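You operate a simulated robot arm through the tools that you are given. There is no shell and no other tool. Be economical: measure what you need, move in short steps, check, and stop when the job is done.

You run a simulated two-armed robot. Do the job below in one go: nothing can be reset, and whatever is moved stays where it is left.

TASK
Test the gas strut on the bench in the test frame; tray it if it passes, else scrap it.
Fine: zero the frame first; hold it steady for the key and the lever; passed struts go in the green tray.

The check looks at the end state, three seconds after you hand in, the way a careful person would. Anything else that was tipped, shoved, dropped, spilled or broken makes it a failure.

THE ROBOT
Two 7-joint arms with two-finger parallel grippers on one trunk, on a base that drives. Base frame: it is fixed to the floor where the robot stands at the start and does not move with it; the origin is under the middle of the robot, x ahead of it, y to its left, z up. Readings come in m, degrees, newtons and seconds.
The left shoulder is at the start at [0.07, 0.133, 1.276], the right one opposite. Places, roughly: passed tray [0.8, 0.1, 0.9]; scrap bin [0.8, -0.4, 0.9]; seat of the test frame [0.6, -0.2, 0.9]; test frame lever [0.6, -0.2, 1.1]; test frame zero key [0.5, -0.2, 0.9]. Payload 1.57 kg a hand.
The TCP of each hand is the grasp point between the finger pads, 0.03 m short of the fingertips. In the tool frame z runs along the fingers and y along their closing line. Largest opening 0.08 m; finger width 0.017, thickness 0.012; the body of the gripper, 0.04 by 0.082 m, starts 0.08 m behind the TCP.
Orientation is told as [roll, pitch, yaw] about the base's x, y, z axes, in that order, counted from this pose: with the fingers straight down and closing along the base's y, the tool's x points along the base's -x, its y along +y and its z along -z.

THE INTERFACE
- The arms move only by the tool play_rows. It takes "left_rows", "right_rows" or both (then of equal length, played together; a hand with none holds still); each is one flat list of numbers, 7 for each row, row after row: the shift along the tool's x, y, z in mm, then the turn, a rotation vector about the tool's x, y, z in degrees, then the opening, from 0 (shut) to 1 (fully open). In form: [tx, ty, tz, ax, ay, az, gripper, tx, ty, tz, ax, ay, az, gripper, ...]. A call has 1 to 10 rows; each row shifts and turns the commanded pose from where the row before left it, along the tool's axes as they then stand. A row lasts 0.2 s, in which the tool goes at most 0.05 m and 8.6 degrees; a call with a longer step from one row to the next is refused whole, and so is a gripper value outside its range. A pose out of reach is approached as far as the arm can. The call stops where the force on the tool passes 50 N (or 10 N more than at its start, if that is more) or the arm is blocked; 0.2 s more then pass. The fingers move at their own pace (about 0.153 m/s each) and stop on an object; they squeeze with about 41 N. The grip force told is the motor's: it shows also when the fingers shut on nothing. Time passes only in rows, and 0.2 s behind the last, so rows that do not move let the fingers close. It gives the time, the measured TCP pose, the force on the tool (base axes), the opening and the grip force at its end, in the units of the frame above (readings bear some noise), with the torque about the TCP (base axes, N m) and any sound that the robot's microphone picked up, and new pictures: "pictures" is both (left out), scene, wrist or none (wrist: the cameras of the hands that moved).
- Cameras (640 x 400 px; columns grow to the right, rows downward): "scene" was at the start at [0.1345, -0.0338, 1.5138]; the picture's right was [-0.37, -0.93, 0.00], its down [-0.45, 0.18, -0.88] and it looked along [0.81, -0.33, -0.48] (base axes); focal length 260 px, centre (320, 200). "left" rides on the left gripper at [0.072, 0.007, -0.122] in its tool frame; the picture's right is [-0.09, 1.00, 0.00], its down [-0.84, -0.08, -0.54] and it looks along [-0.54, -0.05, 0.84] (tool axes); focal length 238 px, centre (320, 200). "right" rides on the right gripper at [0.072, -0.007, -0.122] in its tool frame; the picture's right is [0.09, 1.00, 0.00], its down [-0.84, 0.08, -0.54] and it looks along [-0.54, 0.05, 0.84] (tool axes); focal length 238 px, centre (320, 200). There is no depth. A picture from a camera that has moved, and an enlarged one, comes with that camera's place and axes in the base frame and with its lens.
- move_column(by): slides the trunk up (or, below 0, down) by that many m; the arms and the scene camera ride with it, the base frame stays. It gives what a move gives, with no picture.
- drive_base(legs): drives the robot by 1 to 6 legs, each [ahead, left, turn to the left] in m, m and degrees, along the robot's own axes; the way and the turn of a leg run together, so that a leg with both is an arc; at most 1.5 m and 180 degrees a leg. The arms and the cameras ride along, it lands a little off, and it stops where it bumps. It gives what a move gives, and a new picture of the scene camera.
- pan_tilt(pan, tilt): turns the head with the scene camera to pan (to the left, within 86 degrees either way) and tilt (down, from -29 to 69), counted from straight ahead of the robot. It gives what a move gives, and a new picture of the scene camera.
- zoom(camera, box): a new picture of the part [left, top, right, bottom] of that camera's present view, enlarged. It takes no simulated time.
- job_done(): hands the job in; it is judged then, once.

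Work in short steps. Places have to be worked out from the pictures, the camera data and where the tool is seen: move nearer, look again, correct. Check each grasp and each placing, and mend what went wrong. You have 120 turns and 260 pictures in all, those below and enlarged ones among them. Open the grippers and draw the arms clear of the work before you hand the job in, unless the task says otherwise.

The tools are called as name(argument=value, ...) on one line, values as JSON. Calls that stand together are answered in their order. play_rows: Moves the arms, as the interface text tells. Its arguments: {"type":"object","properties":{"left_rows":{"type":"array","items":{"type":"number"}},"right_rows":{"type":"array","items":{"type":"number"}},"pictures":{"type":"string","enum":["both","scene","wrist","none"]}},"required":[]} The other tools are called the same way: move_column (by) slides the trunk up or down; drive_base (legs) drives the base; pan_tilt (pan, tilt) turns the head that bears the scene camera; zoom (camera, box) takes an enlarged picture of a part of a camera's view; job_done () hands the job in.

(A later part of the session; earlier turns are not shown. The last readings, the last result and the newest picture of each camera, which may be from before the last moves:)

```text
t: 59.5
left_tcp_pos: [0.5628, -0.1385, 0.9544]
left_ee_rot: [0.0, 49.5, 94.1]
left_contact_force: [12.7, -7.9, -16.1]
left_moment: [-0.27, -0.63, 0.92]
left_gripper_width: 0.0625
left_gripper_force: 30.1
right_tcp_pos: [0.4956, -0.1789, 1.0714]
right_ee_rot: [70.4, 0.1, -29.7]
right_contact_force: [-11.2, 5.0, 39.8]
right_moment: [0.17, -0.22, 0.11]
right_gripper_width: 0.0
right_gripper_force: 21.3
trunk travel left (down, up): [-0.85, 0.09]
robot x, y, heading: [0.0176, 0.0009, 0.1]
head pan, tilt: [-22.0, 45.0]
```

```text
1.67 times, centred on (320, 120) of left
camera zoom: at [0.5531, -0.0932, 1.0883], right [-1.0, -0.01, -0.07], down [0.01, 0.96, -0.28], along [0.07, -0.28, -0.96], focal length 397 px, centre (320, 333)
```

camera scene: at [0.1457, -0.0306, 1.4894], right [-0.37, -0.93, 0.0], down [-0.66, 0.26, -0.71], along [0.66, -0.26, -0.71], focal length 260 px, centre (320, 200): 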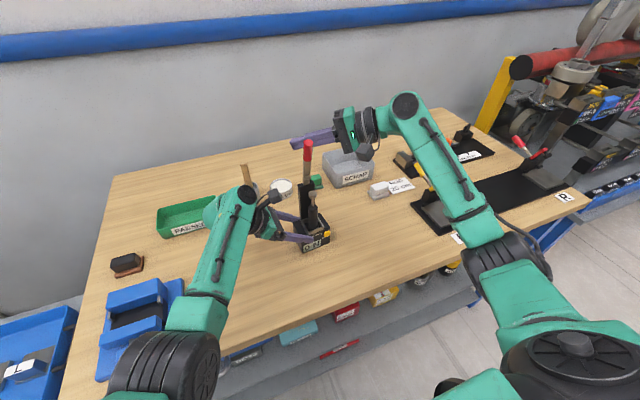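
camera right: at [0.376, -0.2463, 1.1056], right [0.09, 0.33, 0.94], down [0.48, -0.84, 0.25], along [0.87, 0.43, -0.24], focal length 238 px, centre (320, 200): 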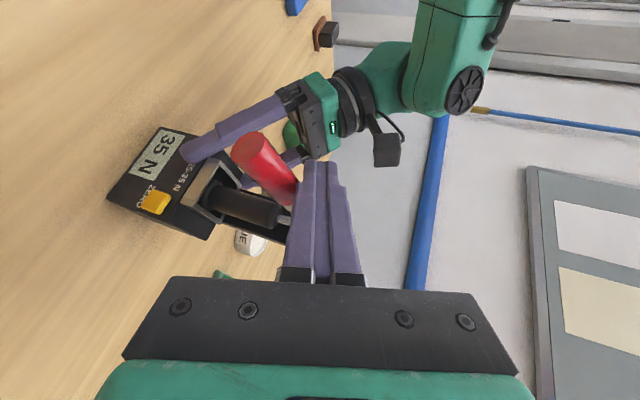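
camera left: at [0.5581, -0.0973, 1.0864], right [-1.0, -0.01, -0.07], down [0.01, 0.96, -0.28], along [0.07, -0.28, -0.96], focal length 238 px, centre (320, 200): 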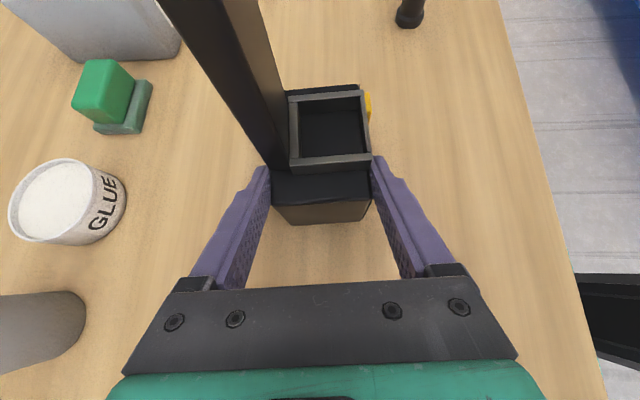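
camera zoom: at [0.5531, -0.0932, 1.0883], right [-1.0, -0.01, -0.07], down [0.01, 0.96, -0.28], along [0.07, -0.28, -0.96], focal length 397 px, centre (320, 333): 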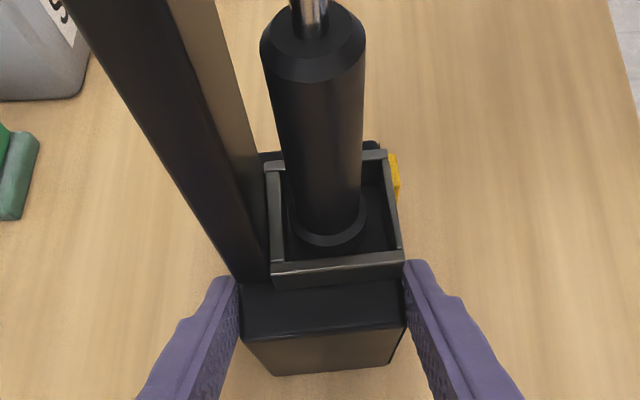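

Confirmed: hand force rose to 40 N while the display stayed at 35 N, so the lever is at its stop and the result is 35 N — within 25–35 N: pass. I let the lever return slowly along the same arc.

play_rows(right_rows=[0.5, 9.4, -3.4, 0, 0, 0, 0, 0.5, 9.4, -3.4, 0, 0, 0, 0, 0.5, 9.4, -3.4, 0, 0, 0, 0, -2.5, 8.5, -1.5, 0, 0, 0, 0, -2.5, 8.5, -1.5, 0, 0, 0, 0, -2.5, 8.5, -1.5, 0, 0, 0, 0, -6.4, 11.6, -0.3, 0, 0, 0, 0, -6.4, 11.6, -0.3, 0, 0, 0, 0, -8.7, 10, 1.7, 0, 0, 0, 0, -8.7, 10, 1.7, 0, 0, 0, 0], pictures="wrist")

zoom(camera="scene", box=[260, 110, 400, 260])

```text
t: 61.7
left_tcp_pos: [0.5649, -0.1388, 0.954]
left_ee_rot: [0.0, 49.6, 94.0]
left_contact_force: [2.5, 2.8, 4.7]
left_moment: [-0.58, -0.43, 0.15]
left_gripper_width: 0.0621
left_gripper_force: 29.8
right_tcp_pos: [0.5407, -0.1797, 1.1603]
right_ee_rot: [70.0, 0.2, -30.0]
right_contact_force: [0.5, -0.1, 0.8]
right_moment: [0.0, -0.05, 0.0]
right_gripper_width: 0.0
right_gripper_force: 21.1
trunk travel left (down, up): [-0.85, 0.09]
robot x, y, heading: [0.0205, -0.0006, -0.3]
head pan, tilt: [-22.0, 45.0]
camera right: at [0.4203, -0.2445, 1.195], right [0.09, 0.34, 0.94], down [0.48, -0.84, 0.25], along [0.87, 0.43, -0.24], focal length 238 px, centre (320, 200)
```

right: 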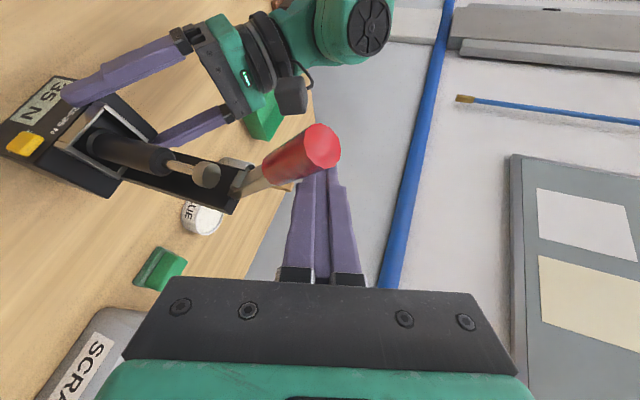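

```text
2.67 times, centred on (330, 185) of scene
camera zoom: at [0.145, -0.0286, 1.4896], right [-0.37, -0.93, 0.0], down [-0.66, 0.26, -0.71], along [0.66, -0.27, -0.71], focal length 692 px, centre (293, 240)
```

zoom: 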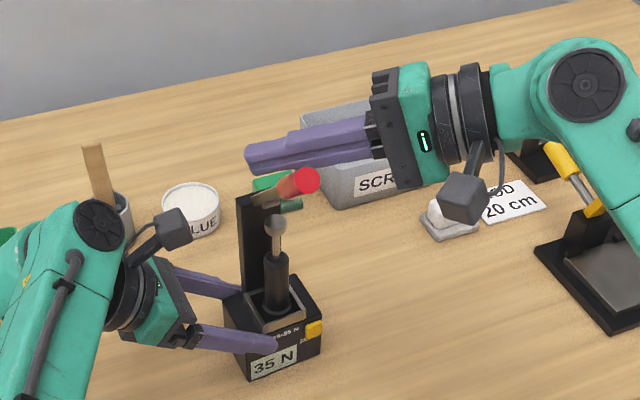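

Display holds 35 N as peak; strut still seated. I guide the lever the rest of the way up and withdraw to the right.

play_rows(right_rows=[-10.4, 7.6, 3.6, 0, 0, 0, 0, -10.4, 7.6, 3.6, 0, 0, 0, 0, -13.6, 5.2, 6.5, 0, 0, 0, 0, -13.6, 5.2, 6.5, 0, 0, 0, 0, -11.4, 5.1, 5.2, 0, 0, 0, 0, 0, 0, -30, 0, 0, 0, 0, 0, 0, -30, 0, 0, 0, 0, 0, 0, -30, 0, 0, 0, 0, 0, 0, -30, 0, 0, 0, 0], pictures="wrist")

zoom(camera="scene", box=[260, 110, 400, 260])

```text
t: 63.7
left_tcp_pos: [0.5645, -0.1388, 0.9535]
left_ee_rot: [0.0, 49.5, 94.2]
left_contact_force: [3.3, 2.7, 6.5]
left_moment: [-0.69, -0.4, 0.4]
left_gripper_width: 0.0619
left_gripper_force: 30.1
right_tcp_pos: [0.5523, -0.2785, 1.2223]
right_ee_rot: [69.9, 0.4, -29.9]
right_contact_force: [-0.3, 0.6, -0.7]
right_moment: [0.0, 0.01, 0.01]
right_gripper_width: 0.0001
right_gripper_force: 21.2
trunk travel left (down, up): [-0.85, 0.09]
robot x, y, heading: [0.0218, -0.001, 0.2]
head pan, tilt: [-22.0, 45.0]
camera right: at [0.4317, -0.3428, 1.2558], right [0.09, 0.34, 0.94], down [0.49, -0.84, 0.25], along [0.87, 0.43, -0.24], focal length 238 px, centre (320, 200)
```

right: 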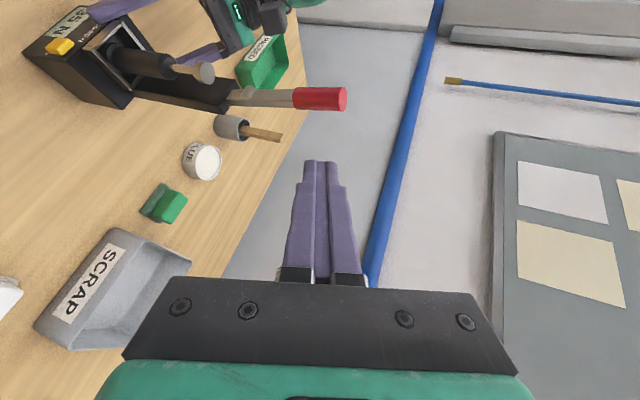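

```text
2.67 times, centred on (330, 185) of scene
camera zoom: at [0.1446, -0.0292, 1.4896], right [-0.37, -0.93, 0.0], down [-0.66, 0.26, -0.71], along [0.66, -0.26, -0.71], focal length 692 px, centre (293, 240)
```

zoom: 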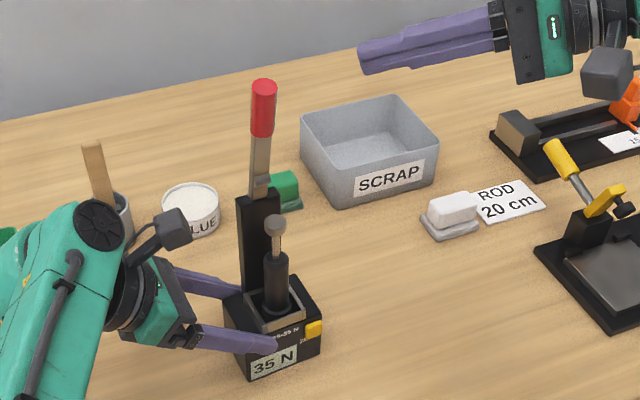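

Lever is up, strut seated, 35 N shown. Now I return the right tool to its earlier picking orientation: first back off and undo the yaw and part of the roll.

play_rows(right_rows=[35, 1.5, -22, 0, 0, 0, 0, 35, 1.5, -22, 0, 0, 0, 0, 0, 0, 0, 0, 7.05, -2.57, 0, 0, 0, 0, 0, 7.05, -2.57, 0, 0, 0, 0, 0, 7.05, -2.57, 0, 0, 0, 0, 0, 7.05, -2.57, 0, 0, 0, 0, 7.8, 0, 0, 0, 0, 0, 0, 7.8, 0, 0, 0, 0, 0, 0, 7.8, 0, 0, 0, 0, 0, 0, 7.8, 0, 0, 0], pictures="none")

play_rows(right_rows=[0, 0, 0, 7.8, 0, 0, 0, 0, 0, 0, 7.8, 0, 0, 0, 0, 0, 0, 7.8, 0, 0, 0, 0, 0, 0, 7.8, 0, 0, 0, 0, 0, 0, 7.8, 0, 0, 0, 0, 0, 0, 0, -7.2, 0, 0, 0, 0, 0, 0, -7.2, 0, 0, 0, 0, 0, 0, -7.2, 0, 0, 0, 0, 0, 0, -7.2, 0, 0, 0, 0, 0, 0, -7.1, 0, 0], pictures="wrist")

```text
t: 65.9
left_tcp_pos: [0.5643, -0.1387, 0.9537]
left_ee_rot: [0.2, 49.7, 94.1]
left_contact_force: [-2.5, 2.8, 4.3]
left_moment: [-0.47, -0.11, -0.15]
left_gripper_width: 0.0618
left_gripper_force: 30.2
right_tcp_pos: [0.4716, -0.2781, 1.2398]
right_ee_rot: [38.8, 0.2, 0.0]
right_contact_force: [0.0, -0.6, 0.3]
right_moment: [-0.01, 0.0, 0.04]
right_gripper_width: 0.0
right_gripper_force: 20.7
trunk travel left (down, up): [-0.85, 0.09]
robot x, y, heading: [0.0167, -0.001, 0.1]
head pan, tilt: [-22.0, 45.0]
```

```text
t: 68.1
left_tcp_pos: [0.564, -0.1382, 0.954]
left_ee_rot: [0.1, 49.5, 94.1]
left_contact_force: [-1.6, 2.6, 1.7]
left_moment: [-0.31, -0.2, -0.07]
left_gripper_width: 0.0617
left_gripper_force: 29.8
right_tcp_pos: [0.4719, -0.2781, 1.2405]
right_ee_rot: [0.1, -35.9, 0.0]
right_contact_force: [0.5, 0.6, -0.4]
right_moment: [0.0, 0.0, 0.03]
right_gripper_width: 0.0001
right_gripper_force: 21.6
trunk travel left (down, up): [-0.85, 0.09]
robot x, y, heading: [0.0207, -0.0021, 0.3]
head pan, tilt: [-22.0, 45.0]
camera right: at [0.3419, -0.2841, 1.2954], right [-0.08, 1.0, -0.05], down [0.36, 0.08, 0.93], along [0.93, 0.05, -0.36], focal length 238 px, centre (320, 200)
```

right: 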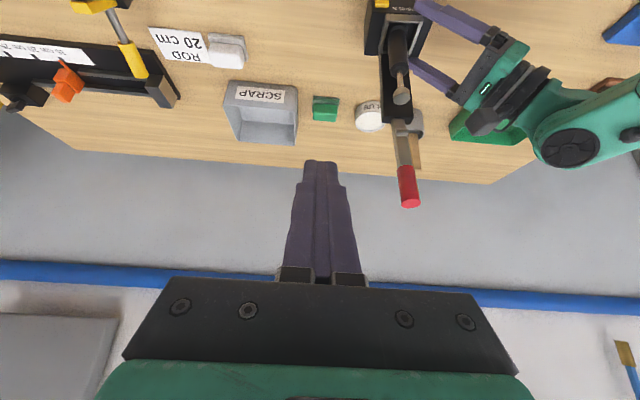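

I move to the pre-pick point behind and above the seated strut, fingers half-open.

play_rows(right_rows=[0, 33, 0, 0, 0, 0, 0.55, 0, 33, 0, 0, 0, 0, 0.55, 0, 33, 0, 0, 0, 0, 0.55, 16.3, 0, 40.6, 0, 0, 0, 0.55, 16.3, 0, 40.6, 0, 0, 0, 0.55, 16.3, 0, 40.6, 0, 0, 0, 0.55, 16.3, 0, 40.6, 0, 0, 0, 0.55], pictures="wrist")

```text
t: 69.7
left_tcp_pos: [0.5641, -0.1383, 0.9535]
left_ee_rot: [0.2, 49.5, 94.1]
left_contact_force: [-1.7, 1.4, 2.3]
left_moment: [-0.43, -0.2, -0.12]
left_gripper_width: 0.0617
left_gripper_force: 29.9
right_tcp_pos: [0.5132, -0.1799, 1.0697]
right_ee_rot: [-0.1, -35.8, 0.2]
right_contact_force: [0.3, 0.0, -0.6]
right_moment: [0.01, 0.03, 0.0]
right_gripper_width: 0.0439
right_gripper_force: 0.2
trunk travel left (down, up): [-0.85, 0.09]
robot x, y, heading: [0.0193, -0.0004, 0.1]
head pan, tilt: [-22.0, 45.0]
camera right: at [0.3841, -0.1852, 1.1255], right [-0.08, 1.0, -0.05], down [0.36, 0.08, 0.93], along [0.93, 0.05, -0.37], focal length 238 px, centre (320, 200)
```

right: 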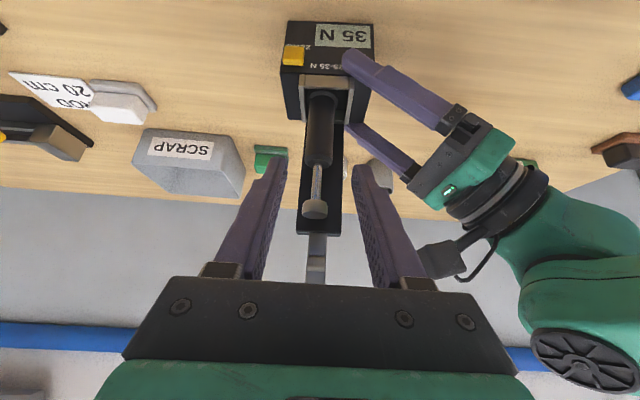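

Aligned on the strut. I advance 70 mm along the fingers and close on the body.

play_rows(right_rows=[0, 0, 35, 0, 0, 0, 0.55, 0, 0, 34, 0, 0, 0, 0.55, 0, 0, 0, 0, 0, 0, 0.35, 0, 0, 0, 0, 0, 0, 0.1, 0, 0, 0, 0, 0, 0, 0.1], pictures="wrist")

zoom(camera="left", box=[160, 0, 480, 240])

```text
t: 70.9
left_tcp_pos: [0.5644, -0.1389, 0.9535]
left_ee_rot: [0.0, 49.4, 94.1]
left_contact_force: [-1.5, 1.4, 3.5]
left_moment: [-0.43, -0.21, -0.09]
left_gripper_width: 0.0618
left_gripper_force: 30.0
right_tcp_pos: [0.5544, -0.1789, 1.0135]
right_ee_rot: [0.0, -35.7, 0.1]
right_contact_force: [0.0, 0.0, -0.4]
right_moment: [0.0, -0.03, 0.02]
right_gripper_width: 0.0235
right_gripper_force: 36.0
trunk travel left (down, up): [-0.85, 0.09]
robot x, y, heading: [0.0199, 0.0002, 0.2]
head pan, tilt: [-22.0, 45.0]
camera right: at [0.4251, -0.1848, 1.0696], right [-0.08, 1.0, -0.05], down [0.36, 0.08, 0.93], along [0.93, 0.05, -0.37], focal length 238 px, centre (320, 200)
```

right: 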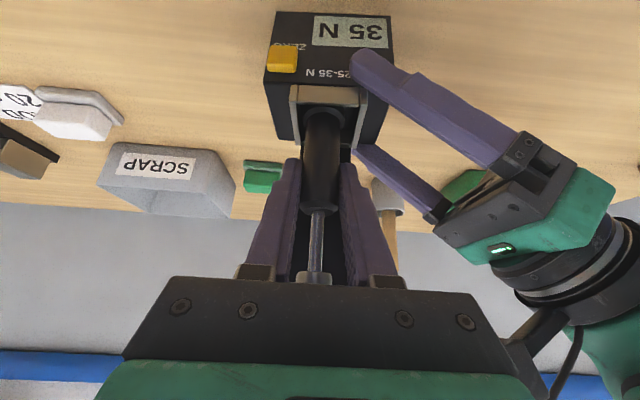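

```text
1.67 times, centred on (320, 120) of left
camera zoom: at [0.5551, -0.094, 1.0876], right [-1.0, -0.01, -0.07], down [0.01, 0.96, -0.29], along [0.07, -0.29, -0.96], focal length 397 px, centre (320, 333)
```

zoom: 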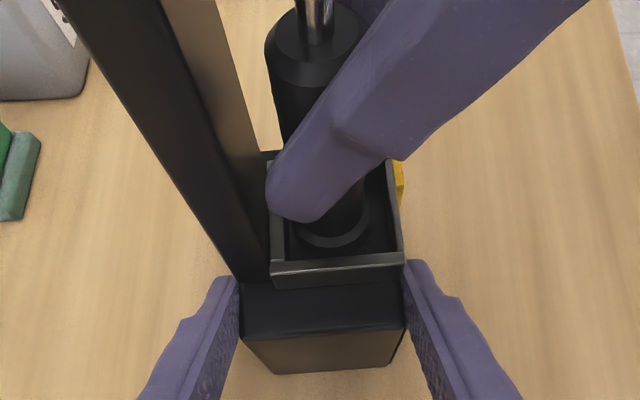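

Gripped. I lift straight out of the seat, back off toward the robot, and rise.

play_rows(right_rows=[-17.5, 0, -24.4, 0, 0, 0, 0.1, 24.4, 0, -17.5, 0, 0, 0, 0.1, 24.4, 0, -17.5, 0, 0, 0, 0.1, -17.5, -10, -24.4, 0, 0, 0, 0.1, -17.5, -10, -24.4, 0, 0, 0, 0.1, -17.5, -10, -24.4, 0, 0, 0, 0.1, -17.5, -10, -24.4, 0, 0, 0, 0.1], pictures="both")

```text
t: 72.5
left_tcp_pos: [0.5651, -0.1394, 0.9529]
left_ee_rot: [0.1, 49.4, 94.1]
left_contact_force: [-2.5, 1.4, 3.0]
left_moment: [-0.4, -0.24, -0.05]
left_gripper_width: 0.0617
left_gripper_force: 29.8
right_tcp_pos: [0.4945, -0.2189, 1.1649]
right_ee_rot: [-0.1, -35.7, 0.0]
right_contact_force: [1.1, 0.6, -1.1]
right_moment: [-0.02, 0.0, 0.0]
right_gripper_width: 0.023
right_gripper_force: 35.8
trunk travel left (down, up): [-0.85, 0.09]
robot x, y, heading: [0.0192, 0.0016, 0.0]
head pan, tilt: [-22.0, 45.0]
camera scene: at [0.1445, -0.0294, 1.4895], right [-0.37, -0.93, 0.0], down [-0.66, 0.26, -0.71], along [0.66, -0.26, -0.71], focal length 260 px, centre (320, 200)
camera right: at [0.3641, -0.2253, 1.2201], right [-0.08, 1.0, -0.05], down [0.36, 0.08, 0.93], along [0.93, 0.05, -0.37], focal length 238 px, centre (320, 200)
```

scene: 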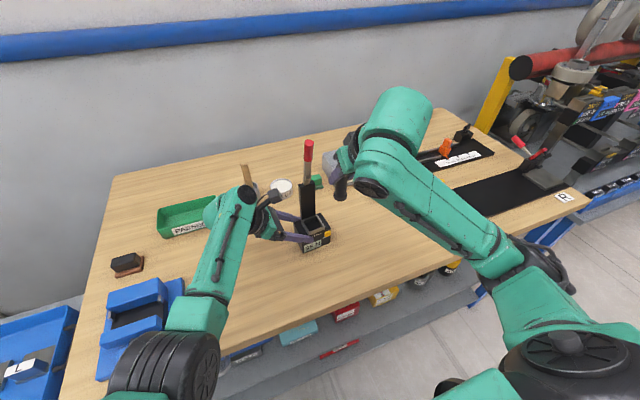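
right: 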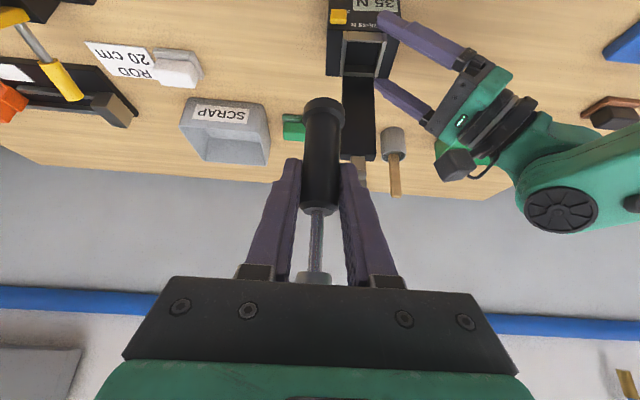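

Strut is out and held. I open the left hand, slide it off the frame, and raise it up and left out of the way.

play_rows(left_rows=[0, 0, 0, 0, 0, 0, 0.8, 0, 0, 0, 0, 0, 0, 1, 0, 0, -30, 0, 0, 0, 1, 0, 0, -35, 0, 0, 0, 1, 22, 0, -36, 0, 0, 0, 1, 22, 0, -36, 0, 0, 0, 1, 22, 0, -36, 0, 0, 0, 1, 22, 0, -36, 0, 0, 0, 1, 22, 0, -36, 0, 0, 0, 1], pictures="scene")

```text
t: 74.5
left_tcp_pos: [0.5573, -0.0271, 1.1984]
left_ee_rot: [0.2, 50.1, 93.9]
left_contact_force: [-0.8, 1.2, -0.7]
left_moment: [-0.03, 0.05, 0.03]
left_gripper_width: 0.08
left_gripper_force: 0.0
right_tcp_pos: [0.4927, -0.2207, 1.1632]
right_ee_rot: [-0.1, -35.7, 0.1]
right_contact_force: [0.2, 0.5, -1.7]
right_moment: [-0.03, -0.01, 0.03]
right_gripper_width: 0.0233
right_gripper_force: 35.3
trunk travel left (down, up): [-0.85, 0.09]
robot x, y, heading: [0.0163, -0.0024, -0.1]
head pan, tilt: [-22.0, 45.0]
camera scene: at [0.1456, -0.0293, 1.4894], right [-0.37, -0.93, 0.0], down [-0.66, 0.26, -0.71], along [0.66, -0.26, -0.71], focal length 260 px, centre (320, 200)
```

scene: 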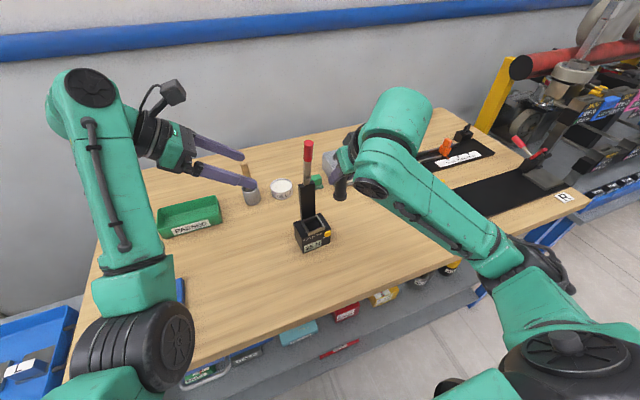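

Frame undisturbed. I raise both hands further before turning the base so nothing meets the lever (top z≈1.205).

play_rows(left_rows=[28, 0, -38, 0, 0, 0, 1, 28, 0, -38, 0, 0, 0, 1, 28, 0, -38, 0, 0, 0, 1, 20, 0, -38, 0, 0, 0, 1, 0, 0, 0, 0, 0, 0, 1], right_rows=[-15, 0, -26, 0, 0, 0, 0.1, -15, 0, -26, 0, 0, 0, 0.1, -15, 0, -26, 0, 0, 0, 0.1, -15, 0, -26, 0, 0, 0, 0.1, -15, 0, -26, 0, 0, 0, 0.1], pictures="scene")

```text
t: 75.7
left_tcp_pos: [0.5547, 0.0224, 1.3754]
left_ee_rot: [0.3, 49.9, 93.9]
left_contact_force: [-0.3, 0.0, -0.5]
left_moment: [0.04, -0.03, -0.02]
left_gripper_width: 0.0798
left_gripper_force: 0.0
right_tcp_pos: [0.4805, -0.2202, 1.3138]
right_ee_rot: [0.1, -35.6, -0.1]
right_contact_force: [-0.3, 0.2, -2.6]
right_moment: [0.02, 0.02, 0.04]
right_gripper_width: 0.0232
right_gripper_force: 35.4
trunk travel left (down, up): [-0.85, 0.09]
robot x, y, heading: [0.0196, 0.0017, 0.0]
head pan, tilt: [-22.0, 45.0]
camera scene: at [0.1456, -0.0296, 1.4894], right [-0.37, -0.93, 0.0], down [-0.66, 0.26, -0.71], along [0.66, -0.26, -0.71], focal length 260 px, centre (320, 200)
```

scene: 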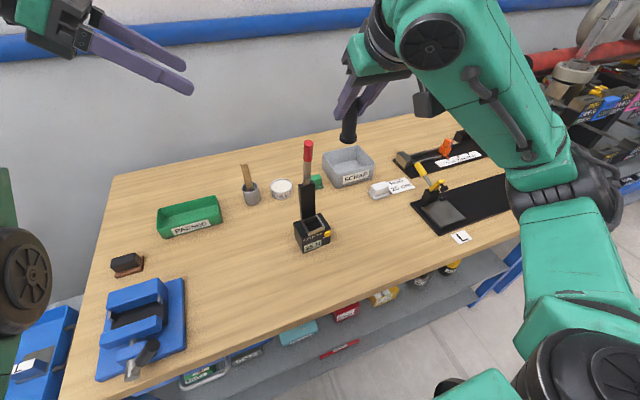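

Clear. I turn the base 25° left in place to bring the right arm toward the green tray (≈(.77,.14)).

drive_base(legs=[[0, 0, 25]])

```text
t: 77.4
left_tcp_pos: [0.4963, 0.2442, 1.3746]
left_ee_rot: [0.3, 49.8, 119.1]
left_contact_force: [0.2, -0.7, -0.3]
left_moment: [0.0, 0.0, -0.01]
left_gripper_width: 0.0803
left_gripper_force: 0.1
right_tcp_pos: [0.5319, -0.0042, 1.3132]
right_ee_rot: [0.1, -35.6, 25.1]
right_contact_force: [-0.2, -0.8, 0.2]
right_moment: [0.01, 0.0, 0.02]
right_gripper_width: 0.0081
right_gripper_force: 0.0
trunk travel left (down, up): [-0.85, 0.09]
robot x, y, heading: [0.0204, 0.0026, 25.0]
head pan, tilt: [-22.0, 45.0]
camera scene: at [0.1471, 0.0249, 1.4894], right [0.06, -1.0, 0.0], down [-0.71, -0.04, -0.71], along [0.71, 0.04, -0.71], focal length 260 px, centre (320, 200)
```

scene: 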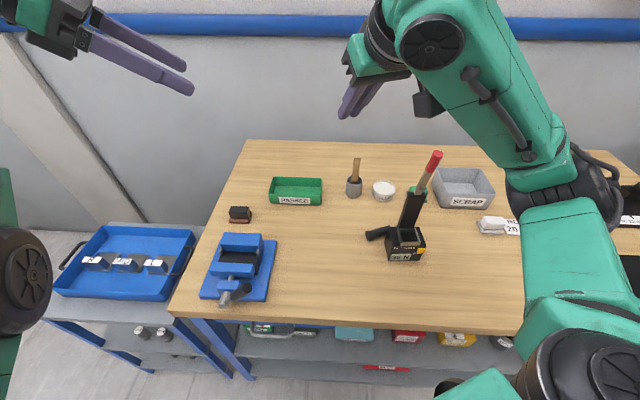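

The right gripper closed empty — the strut slipped out during the turn and lies beside the frame. I look closely.

zoom(camera="scene", box=[340, 190, 450, 280])

zoom(camera="scene", box=[220, 140, 540, 330])

```text
4.44 times, centred on (395, 235) of scene
camera zoom: at [0.1471, 0.0249, 1.4894], right [0.06, -1.0, 0.0], down [-0.71, -0.04, -0.71], along [0.71, 0.04, -0.71], focal length 1153 px, centre (-13, 44)
```

zoom: 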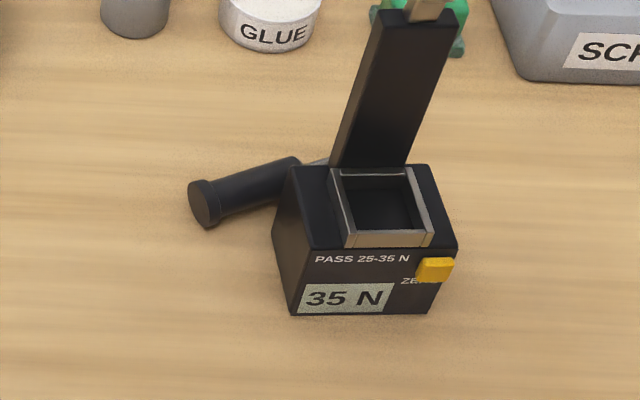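

```text
2.00 times, centred on (380, 235) of scene
camera zoom: at [0.1471, 0.0249, 1.4894], right [0.06, -1.0, 0.0], down [-0.71, -0.04, -0.71], along [0.71, 0.04, -0.71], focal length 519 px, centre (200, 130)
```

zoom: 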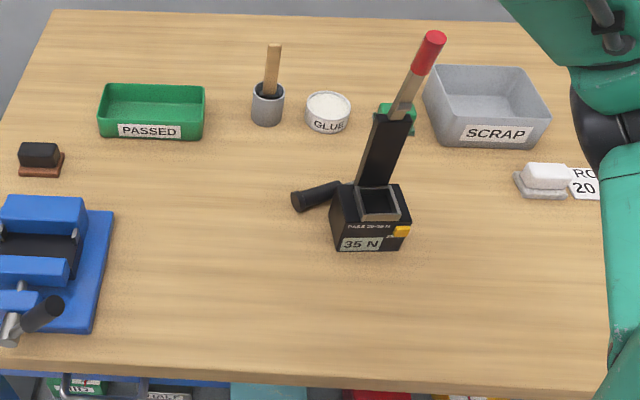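

Only the strut fell; it lies at about (.602,-.087)→(.659,-.189), just behind the frame's left rear corner, and nothing else looks moved. I'll fetch it with the right hand pointing down and not drive while holding it again; first I go 6 cm closer along this heading.

drive_base(legs=[[0.06, 0, 0]])

pan_tilt(pan=-25, tilt=50)

```text
t: 78.3
left_tcp_pos: [0.5391, 0.2672, 1.3804]
left_ee_rot: [-0.4, 49.9, 118.3]
left_contact_force: [-0.2, -0.4, -0.1]
left_moment: [0.05, -0.05, 0.07]
left_gripper_width: 0.0798
left_gripper_force: 0.1
right_tcp_pos: [0.5751, 0.0185, 1.3159]
right_ee_rot: [0.0, -36.2, 25.1]
right_contact_force: [0.5, -0.4, -0.2]
right_moment: [0.03, -0.05, 0.0]
right_gripper_width: 0.0081
right_gripper_force: 0.1
trunk travel left (down, up): [-0.85, 0.09]
robot x, y, heading: [0.0763, 0.0267, 25.1]
head pan, tilt: [-22.0, 45.0]
camera scene: at [0.1904, 0.047, 1.4905], right [0.06, -1.0, 0.0], down [-0.7, -0.04, -0.71], along [0.71, 0.04, -0.7], focal length 260 px, centre (320, 200)
```

scene: 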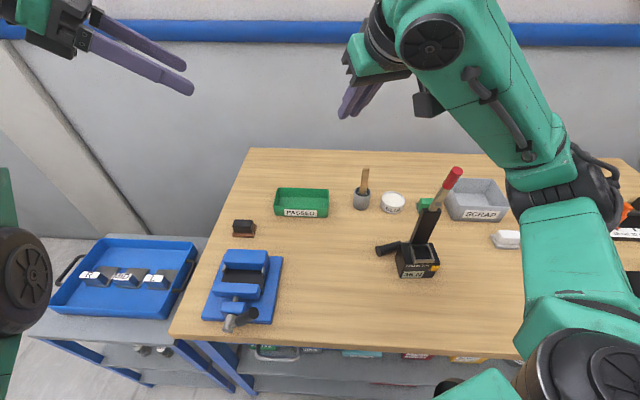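

```text
t: 79.0
left_tcp_pos: [0.5447, 0.2704, 1.377]
left_ee_rot: [0.0, 49.8, 118.8]
left_contact_force: [-0.4, -0.7, 0.3]
left_moment: [-0.02, -0.03, 0.01]
left_gripper_width: 0.0799
left_gripper_force: 0.1
right_tcp_pos: [0.5811, 0.0206, 1.314]
right_ee_rot: [0.0, -35.9, 25.3]
right_contact_force: [0.5, 0.5, 0.2]
right_moment: [-0.02, 0.01, -0.01]
right_gripper_width: 0.0078
right_gripper_force: 0.1
trunk travel left (down, up): [-0.85, 0.09]
robot x, y, heading: [0.0748, 0.0241, 25.3]
head pan, tilt: [-25.0, 50.0]
camera scene: at [0.193, 0.0457, 1.4829], right [0.0, -1.0, 0.0], down [-0.76, 0.0, -0.64], along [0.64, 0.0, -0.76], focal length 260 px, centre (320, 200)
```

scene: 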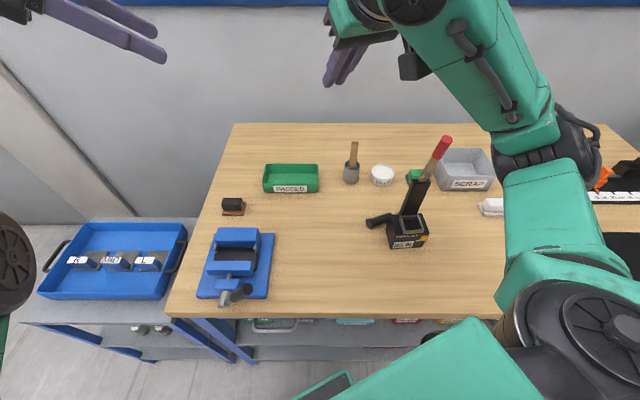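

The scene view is now axis-aligned; I enlarge strut and tray to locate them.

zoom(camera="scene", box=[340, 180, 440, 260])

zoom(camera="scene", box=[210, 120, 400, 230])

```text
5.00 times, centred on (390, 220) of scene
camera zoom: at [0.193, 0.0457, 1.4829], right [0.0, -1.0, 0.0], down [-0.76, 0.0, -0.64], along [0.64, 0.0, -0.76], focal length 1297 px, centre (-30, 100)
```

zoom: 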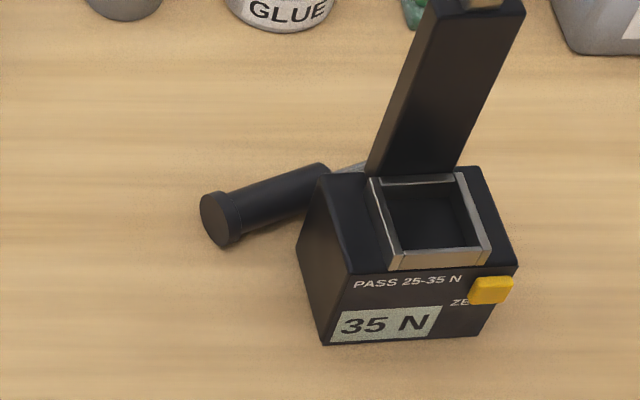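

```text
3.37 times, centred on (305, 175) of scene
camera zoom: at [0.193, 0.0457, 1.4829], right [0.0, -1.0, 0.0], down [-0.76, 0.0, -0.64], along [0.64, 0.0, -0.76], focal length 874 px, centre (370, 284)
```

zoom: 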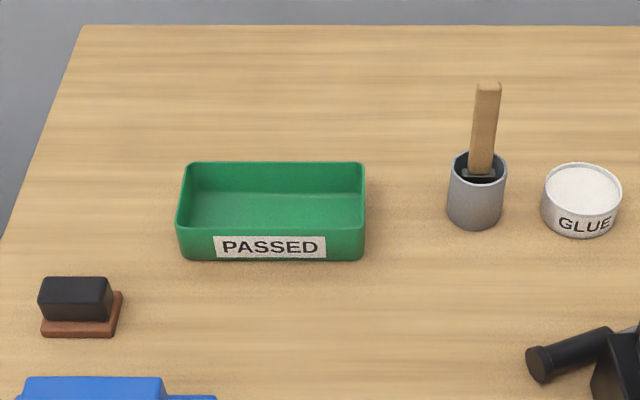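

Strut: base end (.600,-.092), axis heading ≈-64°, frame corner leaves room near the base end; tray centre to be used later. I level the right tool and turn it 90° about its axis so the fingers close across the strut.

play_rows(right_rows=[0, 0, 0, 0, 7.2, 0, 0.6, 0, 0, 0, 0, 7.2, 0, 0.6, 0, 0, 0, 0, 7.2, 0, 0.6, 0, 0, 0, 0, 7.2, 0, 0.6, 0, 0, 0, 0, 7.1, 0, 0.6, 0, 0, 0, 0, 0, 8.2, 0.6, 0, 0, 0, 0, 0, 8.2, 0.6, 0, 0, 0, 0, 0, 8.2, 0.6, 0, 0, 0, 0, 0, 8.2, 0.6, 0, 0, 0, 0, 0, 8.2, 0.6], pictures="none")

play_rows(right_rows=[0, 0, 0, 0, 0, 8.2, 0.6, 0, 0, 0, 0, 0, 8.2, 0.6, 0, 0, 0, 0, 0, 8.2, 0.6, 0, 0, 0, 0, 0, 8.2, 0.6, 0, 0, 0, 0, 0, 8.2, 0.6, 0, 0, 0, 0, 0, 8, 0.6], pictures="both")

```text
t: 81.2
left_tcp_pos: [0.5492, 0.271, 1.3751]
left_ee_rot: [0.2, 49.8, 118.9]
left_contact_force: [-0.2, -0.7, -0.4]
left_moment: [0.04, -0.03, 0.02]
left_gripper_width: 0.0798
left_gripper_force: 0.1
right_tcp_pos: [0.5841, 0.0233, 1.3129]
right_ee_rot: [-0.1, 0.0, -15.9]
right_contact_force: [1.2, -0.1, 0.9]
right_moment: [-0.02, 0.0, 0.01]
right_gripper_width: 0.0478
right_gripper_force: 0.0
trunk travel left (down, up): [-0.85, 0.09]
robot x, y, heading: [0.0728, 0.0209, 25.3]
head pan, tilt: [-25.0, 50.0]
```

```text
t: 82.6
left_tcp_pos: [0.5472, 0.2719, 1.3756]
left_ee_rot: [0.2, 49.8, 118.9]
left_contact_force: [-0.3, 0.0, 0.6]
left_moment: [-0.01, 0.02, 0.01]
left_gripper_width: 0.0797
left_gripper_force: 0.1
right_tcp_pos: [0.5841, 0.0217, 1.3131]
right_ee_rot: [-0.2, 0.0, -64.9]
right_contact_force: [-0.4, 1.1, -0.6]
right_moment: [-0.01, 0.02, 0.03]
right_gripper_width: 0.0482
right_gripper_force: 0.1
trunk travel left (down, up): [-0.85, 0.09]
robot x, y, heading: [0.0745, 0.0259, 25.2]
head pan, tilt: [-25.0, 50.0]
camera scene: at [0.1961, 0.0471, 1.4825], right [0.0, -1.0, 0.0], down [-0.77, 0.0, -0.64], along [0.64, 0.0, -0.77], focal length 260 px, centre (320, 200)
camera right: at [0.5481, 0.086, 1.4334], right [0.86, 0.51, 0.0], down [0.43, -0.72, 0.54], along [0.27, -0.47, -0.84], focal length 238 px, centre (320, 200)
```

scene: 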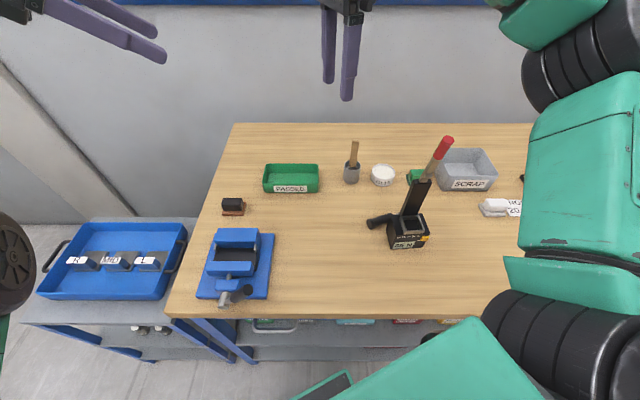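
right: 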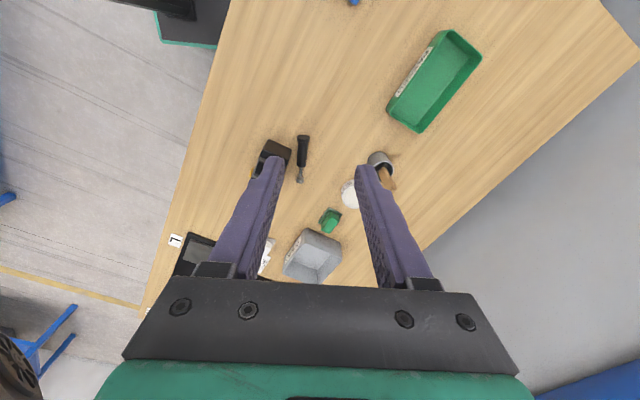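

The strut lies exactly in line with the hand's frame. I descend toward a point above its base-end body, (.609,-.109), stopping at z≈1.05.

play_rows(right_rows=[-18.4, -4.7, 37.6, 0, 0, 0, 0.6, -18.4, -4.7, 37.6, 0, 0, 0, 0.6, -18.4, -4.7, 37.6, 0, 0, 0, 0.6, -18.4, -4.7, 37.6, 0, 0, 0, 0.6, -18.4, -4.7, 37.6, 0, 0, 0, 0.6, -18.4, -4.7, 37.6, 0, 0, 0, 0.6, -18.4, -4.7, 37.6, 0, 0, 0, 0.6], pictures="both")

```text
t: 84.2
left_tcp_pos: [0.5493, 0.2705, 1.375]
left_ee_rot: [0.2, 49.7, 118.9]
left_contact_force: [0.0, 0.1, 0.2]
left_moment: [0.01, -0.03, -0.01]
left_gripper_width: 0.0801
left_gripper_force: 0.2
right_tcp_pos: [0.6085, -0.1088, 1.0477]
right_ee_rot: [-0.1, 0.0, -64.8]
right_contact_force: [0.4, 0.1, 0.0]
right_moment: [0.0, 0.03, -0.04]
right_gripper_width: 0.0479
right_gripper_force: 0.0
trunk travel left (down, up): [-0.85, 0.09]
robot x, y, heading: [0.0742, 0.025, 25.0]
head pan, tilt: [-25.0, 50.0]
camera scene: at [0.1965, 0.0461, 1.4826], right [0.0, -1.0, 0.0], down [-0.77, 0.0, -0.64], along [0.64, 0.0, -0.77], focal length 260 px, centre (320, 200)
camera right: at [0.5716, -0.0454, 1.1698], right [0.86, 0.51, 0.0], down [0.43, -0.72, 0.54], along [0.27, -0.47, -0.84], focal length 238 px, centre (320, 200)
```

scene: 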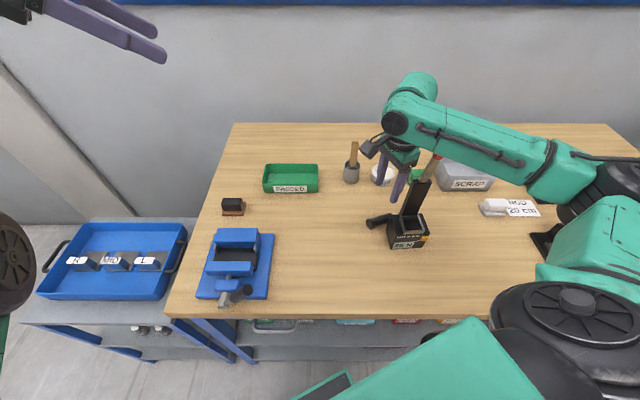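
right: 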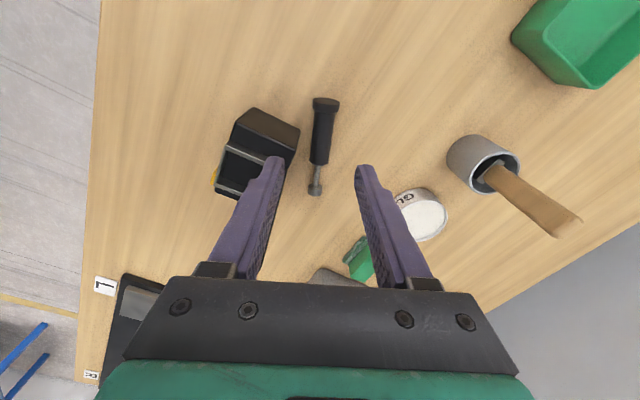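

Position is right (TCP above s≈2.2 cm from the base end, clear of the frame corner by a few mm). I descend to z≈.916 with a modest opening.

play_rows(right_rows=[1.5, 0, 35, 0, 0, 0, 0.45, 0, 0, 35, 0, 0, 0, 0.45, 0, 0, 30, 0, 0, 0, 0.45, 0, 0, 20, 0, 0, 0, 0.45, 0, 0, 11, 0, 0, 0, 0.45], pictures="both")

zoom(camera="scene", box=[340, 130, 460, 260])

```text
t: 85.4
left_tcp_pos: [0.5481, 0.2705, 1.3752]
left_ee_rot: [0.2, 49.9, 119.0]
left_contact_force: [-0.4, 1.1, -0.2]
left_moment: [-0.01, 0.0, 0.03]
left_gripper_width: 0.08
left_gripper_force: 0.0
right_tcp_pos: [0.6072, -0.1059, 0.9197]
right_ee_rot: [-0.1, 0.0, -64.8]
right_contact_force: [1.1, 0.1, 0.0]
right_moment: [0.0, 0.01, 0.01]
right_gripper_width: 0.0359
right_gripper_force: 0.0
trunk travel left (down, up): [-0.85, 0.09]
robot x, y, heading: [0.0744, 0.0236, 25.0]
head pan, tilt: [-25.0, 50.0]
camera scene: at [0.1963, 0.0469, 1.4825], right [0.0, -1.0, 0.0], down [-0.77, 0.0, -0.64], along [0.64, 0.0, -0.77], focal length 260 px, centre (320, 200)
camera right: at [0.5712, -0.0431, 1.0392], right [0.86, 0.51, 0.0], down [0.43, -0.72, 0.54], along [0.27, -0.47, -0.84], focal length 238 px, centre (320, 200)
```

scene: 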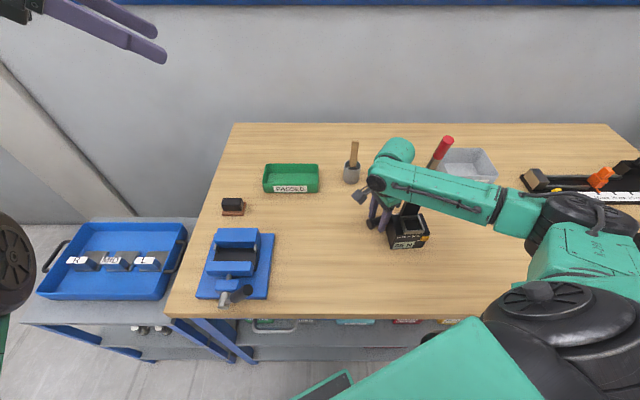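
right: 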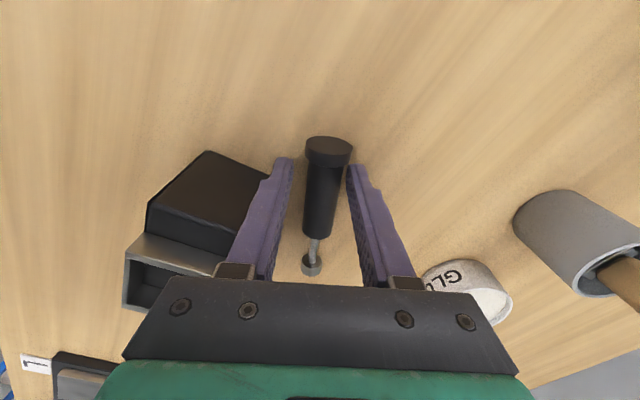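

```text
3.08 times, centred on (400, 195) of scene
camera zoom: at [0.1963, 0.0469, 1.4825], right [0.0, -1.0, 0.0], down [-0.77, 0.0, -0.64], along [0.64, 0.0, -0.77], focal length 798 px, centre (74, 215)
```

zoom: 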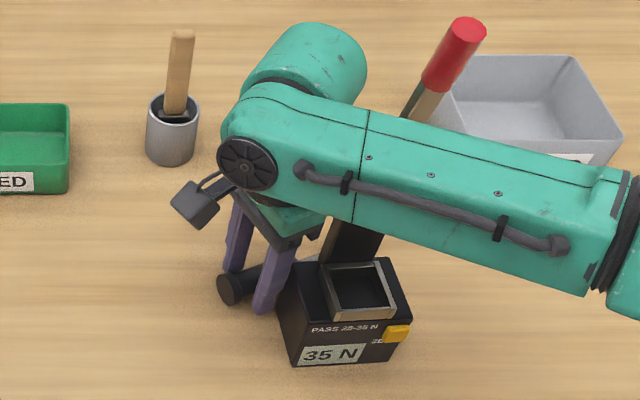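

Strut is between the pads with no contact. I lower 4 mm and close fully.

play_rows(right_rows=[0, 0, 4, 0, 0, 0, 0.45, 0, 0, 0, 0, 0, 0, 0.3, 0, 0, 0, 0, 0, 0, 0, 0, 0, 0, 0, 0, 0, 0, 0, 0, 0, 0, 0, 0, 0], pictures="wrist")

```text
t: 86.6
left_tcp_pos: [0.5479, 0.2701, 1.3751]
left_ee_rot: [0.2, 49.8, 118.9]
left_contact_force: [0.1, -0.1, -0.2]
left_moment: [0.03, 0.0, 0.0]
left_gripper_width: 0.0801
left_gripper_force: 0.0
right_tcp_pos: [0.6076, -0.1076, 0.9146]
right_ee_rot: [-0.3, 0.0, -64.7]
right_contact_force: [-0.1, -0.5, -0.4]
right_moment: [-0.04, -0.02, 0.05]
right_gripper_width: 0.0232
right_gripper_force: 35.2
trunk travel left (down, up): [-0.85, 0.09]
robot x, y, heading: [0.0735, 0.0254, 25.3]
head pan, tilt: [-25.0, 50.0]
camera right: at [0.571, -0.0433, 1.0353], right [0.86, 0.51, 0.0], down [0.43, -0.72, 0.54], along [0.27, -0.47, -0.84], focal length 238 px, centre (320, 200)
```

right: 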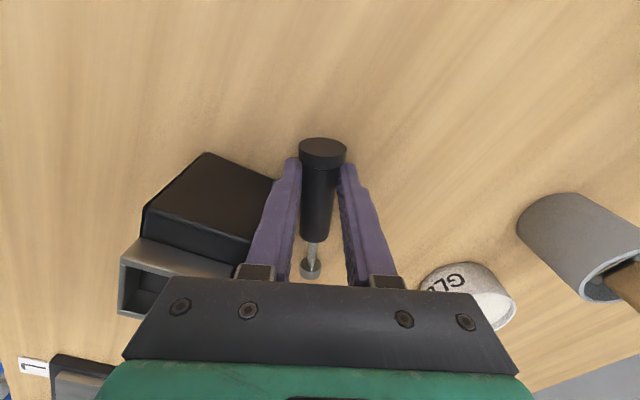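

Gripped on the body. I lift slowly and straight up 9 cm, then slide out along the strut's axis (base end first) away from the column.

play_rows(right_rows=[0, 0, -10, 0, 0, 0, 0, 0, 0, -20, 0, 0, 0, 0, 0, 0, -20, 0, 0, 0, 0, 0, 0, -20, 0, 0, 0, 0, 0, 0, -20, 0, 0, 0, 0, 15, 0, -10, 0, 0, 0, 0, 20, 0, -10, 0, 0, 0, 0, 20, 0, -10, 0, 0, 0, 0, 20, 0, -10, 0, 0, 0, 0], pictures="both")

```text
t: 88.6
left_tcp_pos: [0.5484, 0.2716, 1.3749]
left_ee_rot: [0.2, 49.9, 119.0]
left_contact_force: [0.5, 0.2, 0.3]
left_moment: [-0.01, 0.0, -0.02]
left_gripper_width: 0.08
left_gripper_force: 0.0
right_tcp_pos: [0.5754, -0.0378, 1.0462]
right_ee_rot: [-0.2, 0.0, -64.8]
right_contact_force: [-0.3, 1.0, -1.6]
right_moment: [0.03, 0.06, 0.01]
right_gripper_width: 0.0232
right_gripper_force: 35.4
trunk travel left (down, up): [-0.85, 0.09]
robot x, y, heading: [0.0759, 0.0221, 25.4]
head pan, tilt: [-25.0, 50.0]
camera scene: at [0.1962, 0.048, 1.4825], right [0.0, -1.0, 0.0], down [-0.77, 0.0, -0.64], along [0.64, 0.0, -0.77], focal length 260 px, centre (320, 200)
camera right: at [0.5389, 0.0251, 1.1654], right [0.86, 0.51, 0.0], down [0.43, -0.72, 0.54], along [0.27, -0.47, -0.84], focal length 238 px, centre (320, 200)
```

scene: 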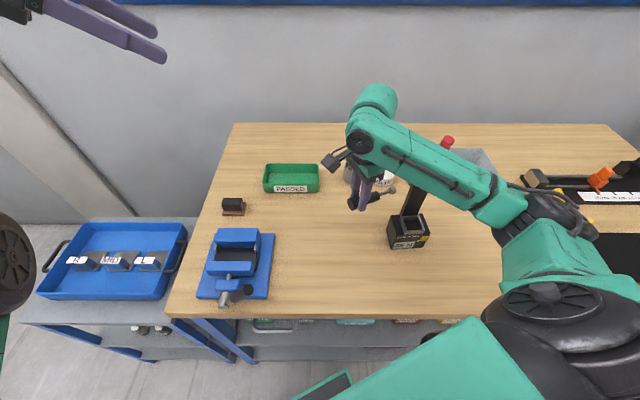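
right: 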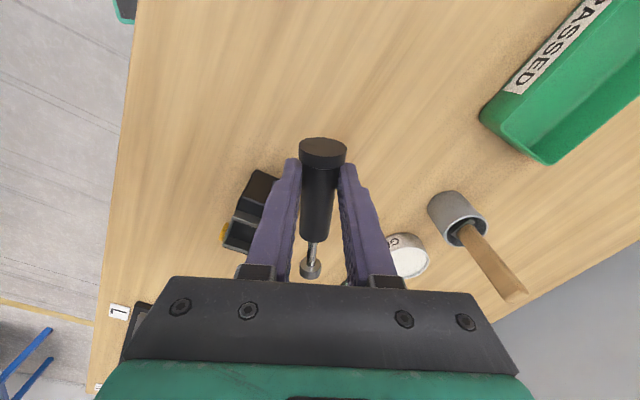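

Firmly held horizontally. Tray: x .728–.812, y .050–.218, rim z≈.925. I rise, yaw so the strut lies along the tray's length, and move left to y≈.17.

play_rows(right_rows=[0, 0, -25, 0, 0, 0, 0, 0, 0, -25, 0, 0, 0, 0, 0, 0, -10, 0, 0, 8.4, 0, 0, 0, 0, 0, 0, 8.4, 0, 0, 0, 0, 0, 0, 8.4, 0, 25, 5, 0, 0, 0, 0, 0, 35, 8, 0, 0, 0, 0, 0, 35, 8, 0, 0, 0, 0, 0, 35, 8, 0, 0, 0, 0, 0], pictures="both")

```text
t: 90.6
left_tcp_pos: [0.5487, 0.2733, 1.3749]
left_ee_rot: [0.3, 50.0, 119.0]
left_contact_force: [-0.5, -0.7, -0.1]
left_moment: [0.01, -0.01, 0.0]
left_gripper_width: 0.0799
left_gripper_force: 0.2
right_tcp_pos: [0.6052, 0.092, 1.1032]
right_ee_rot: [-0.2, -0.2, -90.0]
right_contact_force: [0.0, -0.7, -1.9]
right_moment: [0.0, 0.0, 0.02]
right_gripper_width: 0.0232
right_gripper_force: 35.1
trunk travel left (down, up): [-0.85, 0.09]
robot x, y, heading: [0.0737, 0.0231, 25.1]
head pan, tilt: [-25.0, 50.0]
camera scene: at [0.1968, 0.0495, 1.4824], right [0.0, -1.0, 0.0], down [-0.77, 0.0, -0.64], along [0.64, 0.0, -0.77], focal length 260 px, centre (320, 200)
camera right: at [0.5986, 0.1656, 1.2245], right [1.0, 0.09, 0.0], down [0.08, -0.83, 0.54], along [0.05, -0.54, -0.84], focal length 238 px, centre (320, 200)
```

scene: 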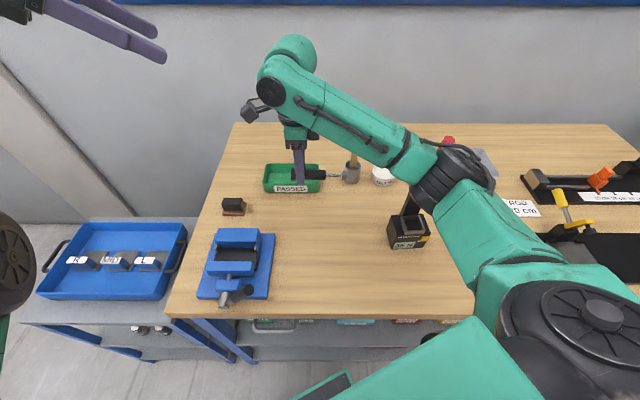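
right: 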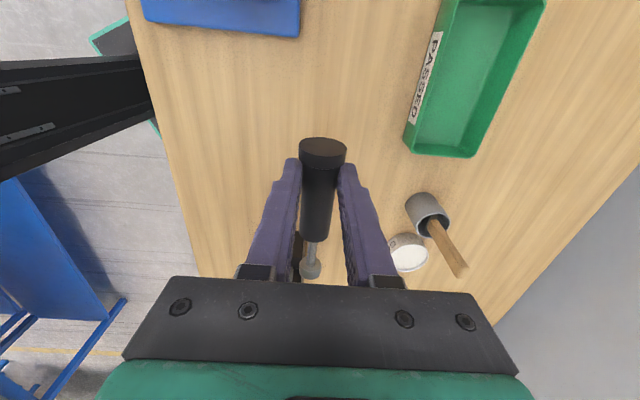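

I continue left to y≈.17 and tilt the tool forward 40° about the strut's own axis (strut stays level).

play_rows(right_rows=[39, 10, 0, 0, 0, 0, 0, 39, 10, 0, 0, 0, 0, 0, 0, 0, 0, -8, 0, 0, 0, 0, 0, 0, -8, 0, 0, 0, 0, 0, 0, -8, 0, 0, 0, 0, 0, 0, -8, 0, 0, 0, 0, 0, 0, -8, 0, 0, 0], pictures="both")

```text
t: 92.2
left_tcp_pos: [0.5478, 0.2698, 1.3749]
left_ee_rot: [0.2, 49.8, 118.9]
left_contact_force: [-0.5, 0.9, 0.2]
left_moment: [-0.03, 0.04, -0.03]
left_gripper_width: 0.0801
left_gripper_force: 0.0
right_tcp_pos: [0.6245, 0.1682, 1.1051]
right_ee_rot: [39.9, -0.1, -90.0]
right_contact_force: [-0.3, 0.3, -1.7]
right_moment: [0.03, 0.01, 0.0]
right_gripper_width: 0.0228
right_gripper_force: 35.3
trunk travel left (down, up): [-0.85, 0.09]
robot x, y, heading: [0.0718, 0.0277, 25.2]
head pan, tilt: [-25.0, 50.0]
camera scene: at [0.1958, 0.0466, 1.4826], right [0.0, -1.0, 0.0], down [-0.77, 0.0, -0.64], along [0.64, 0.0, -0.77], focal length 260 px, centre (320, 200)
camera right: at [0.5412, 0.2417, 1.1925], right [0.76, 0.09, 0.64], down [-0.29, -0.84, 0.47], along [0.58, -0.54, -0.61], focal length 238 px, centre (320, 200)
```

scene: 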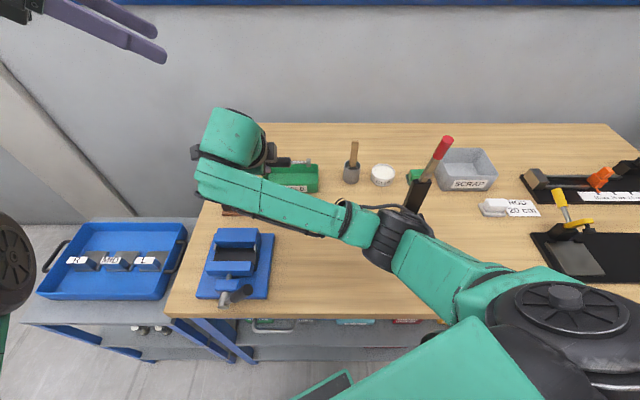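
right: 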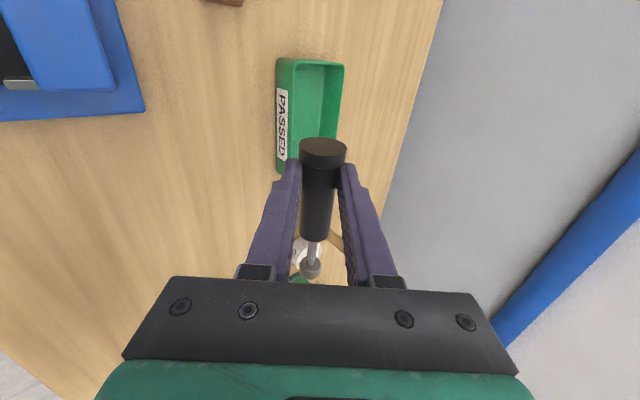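

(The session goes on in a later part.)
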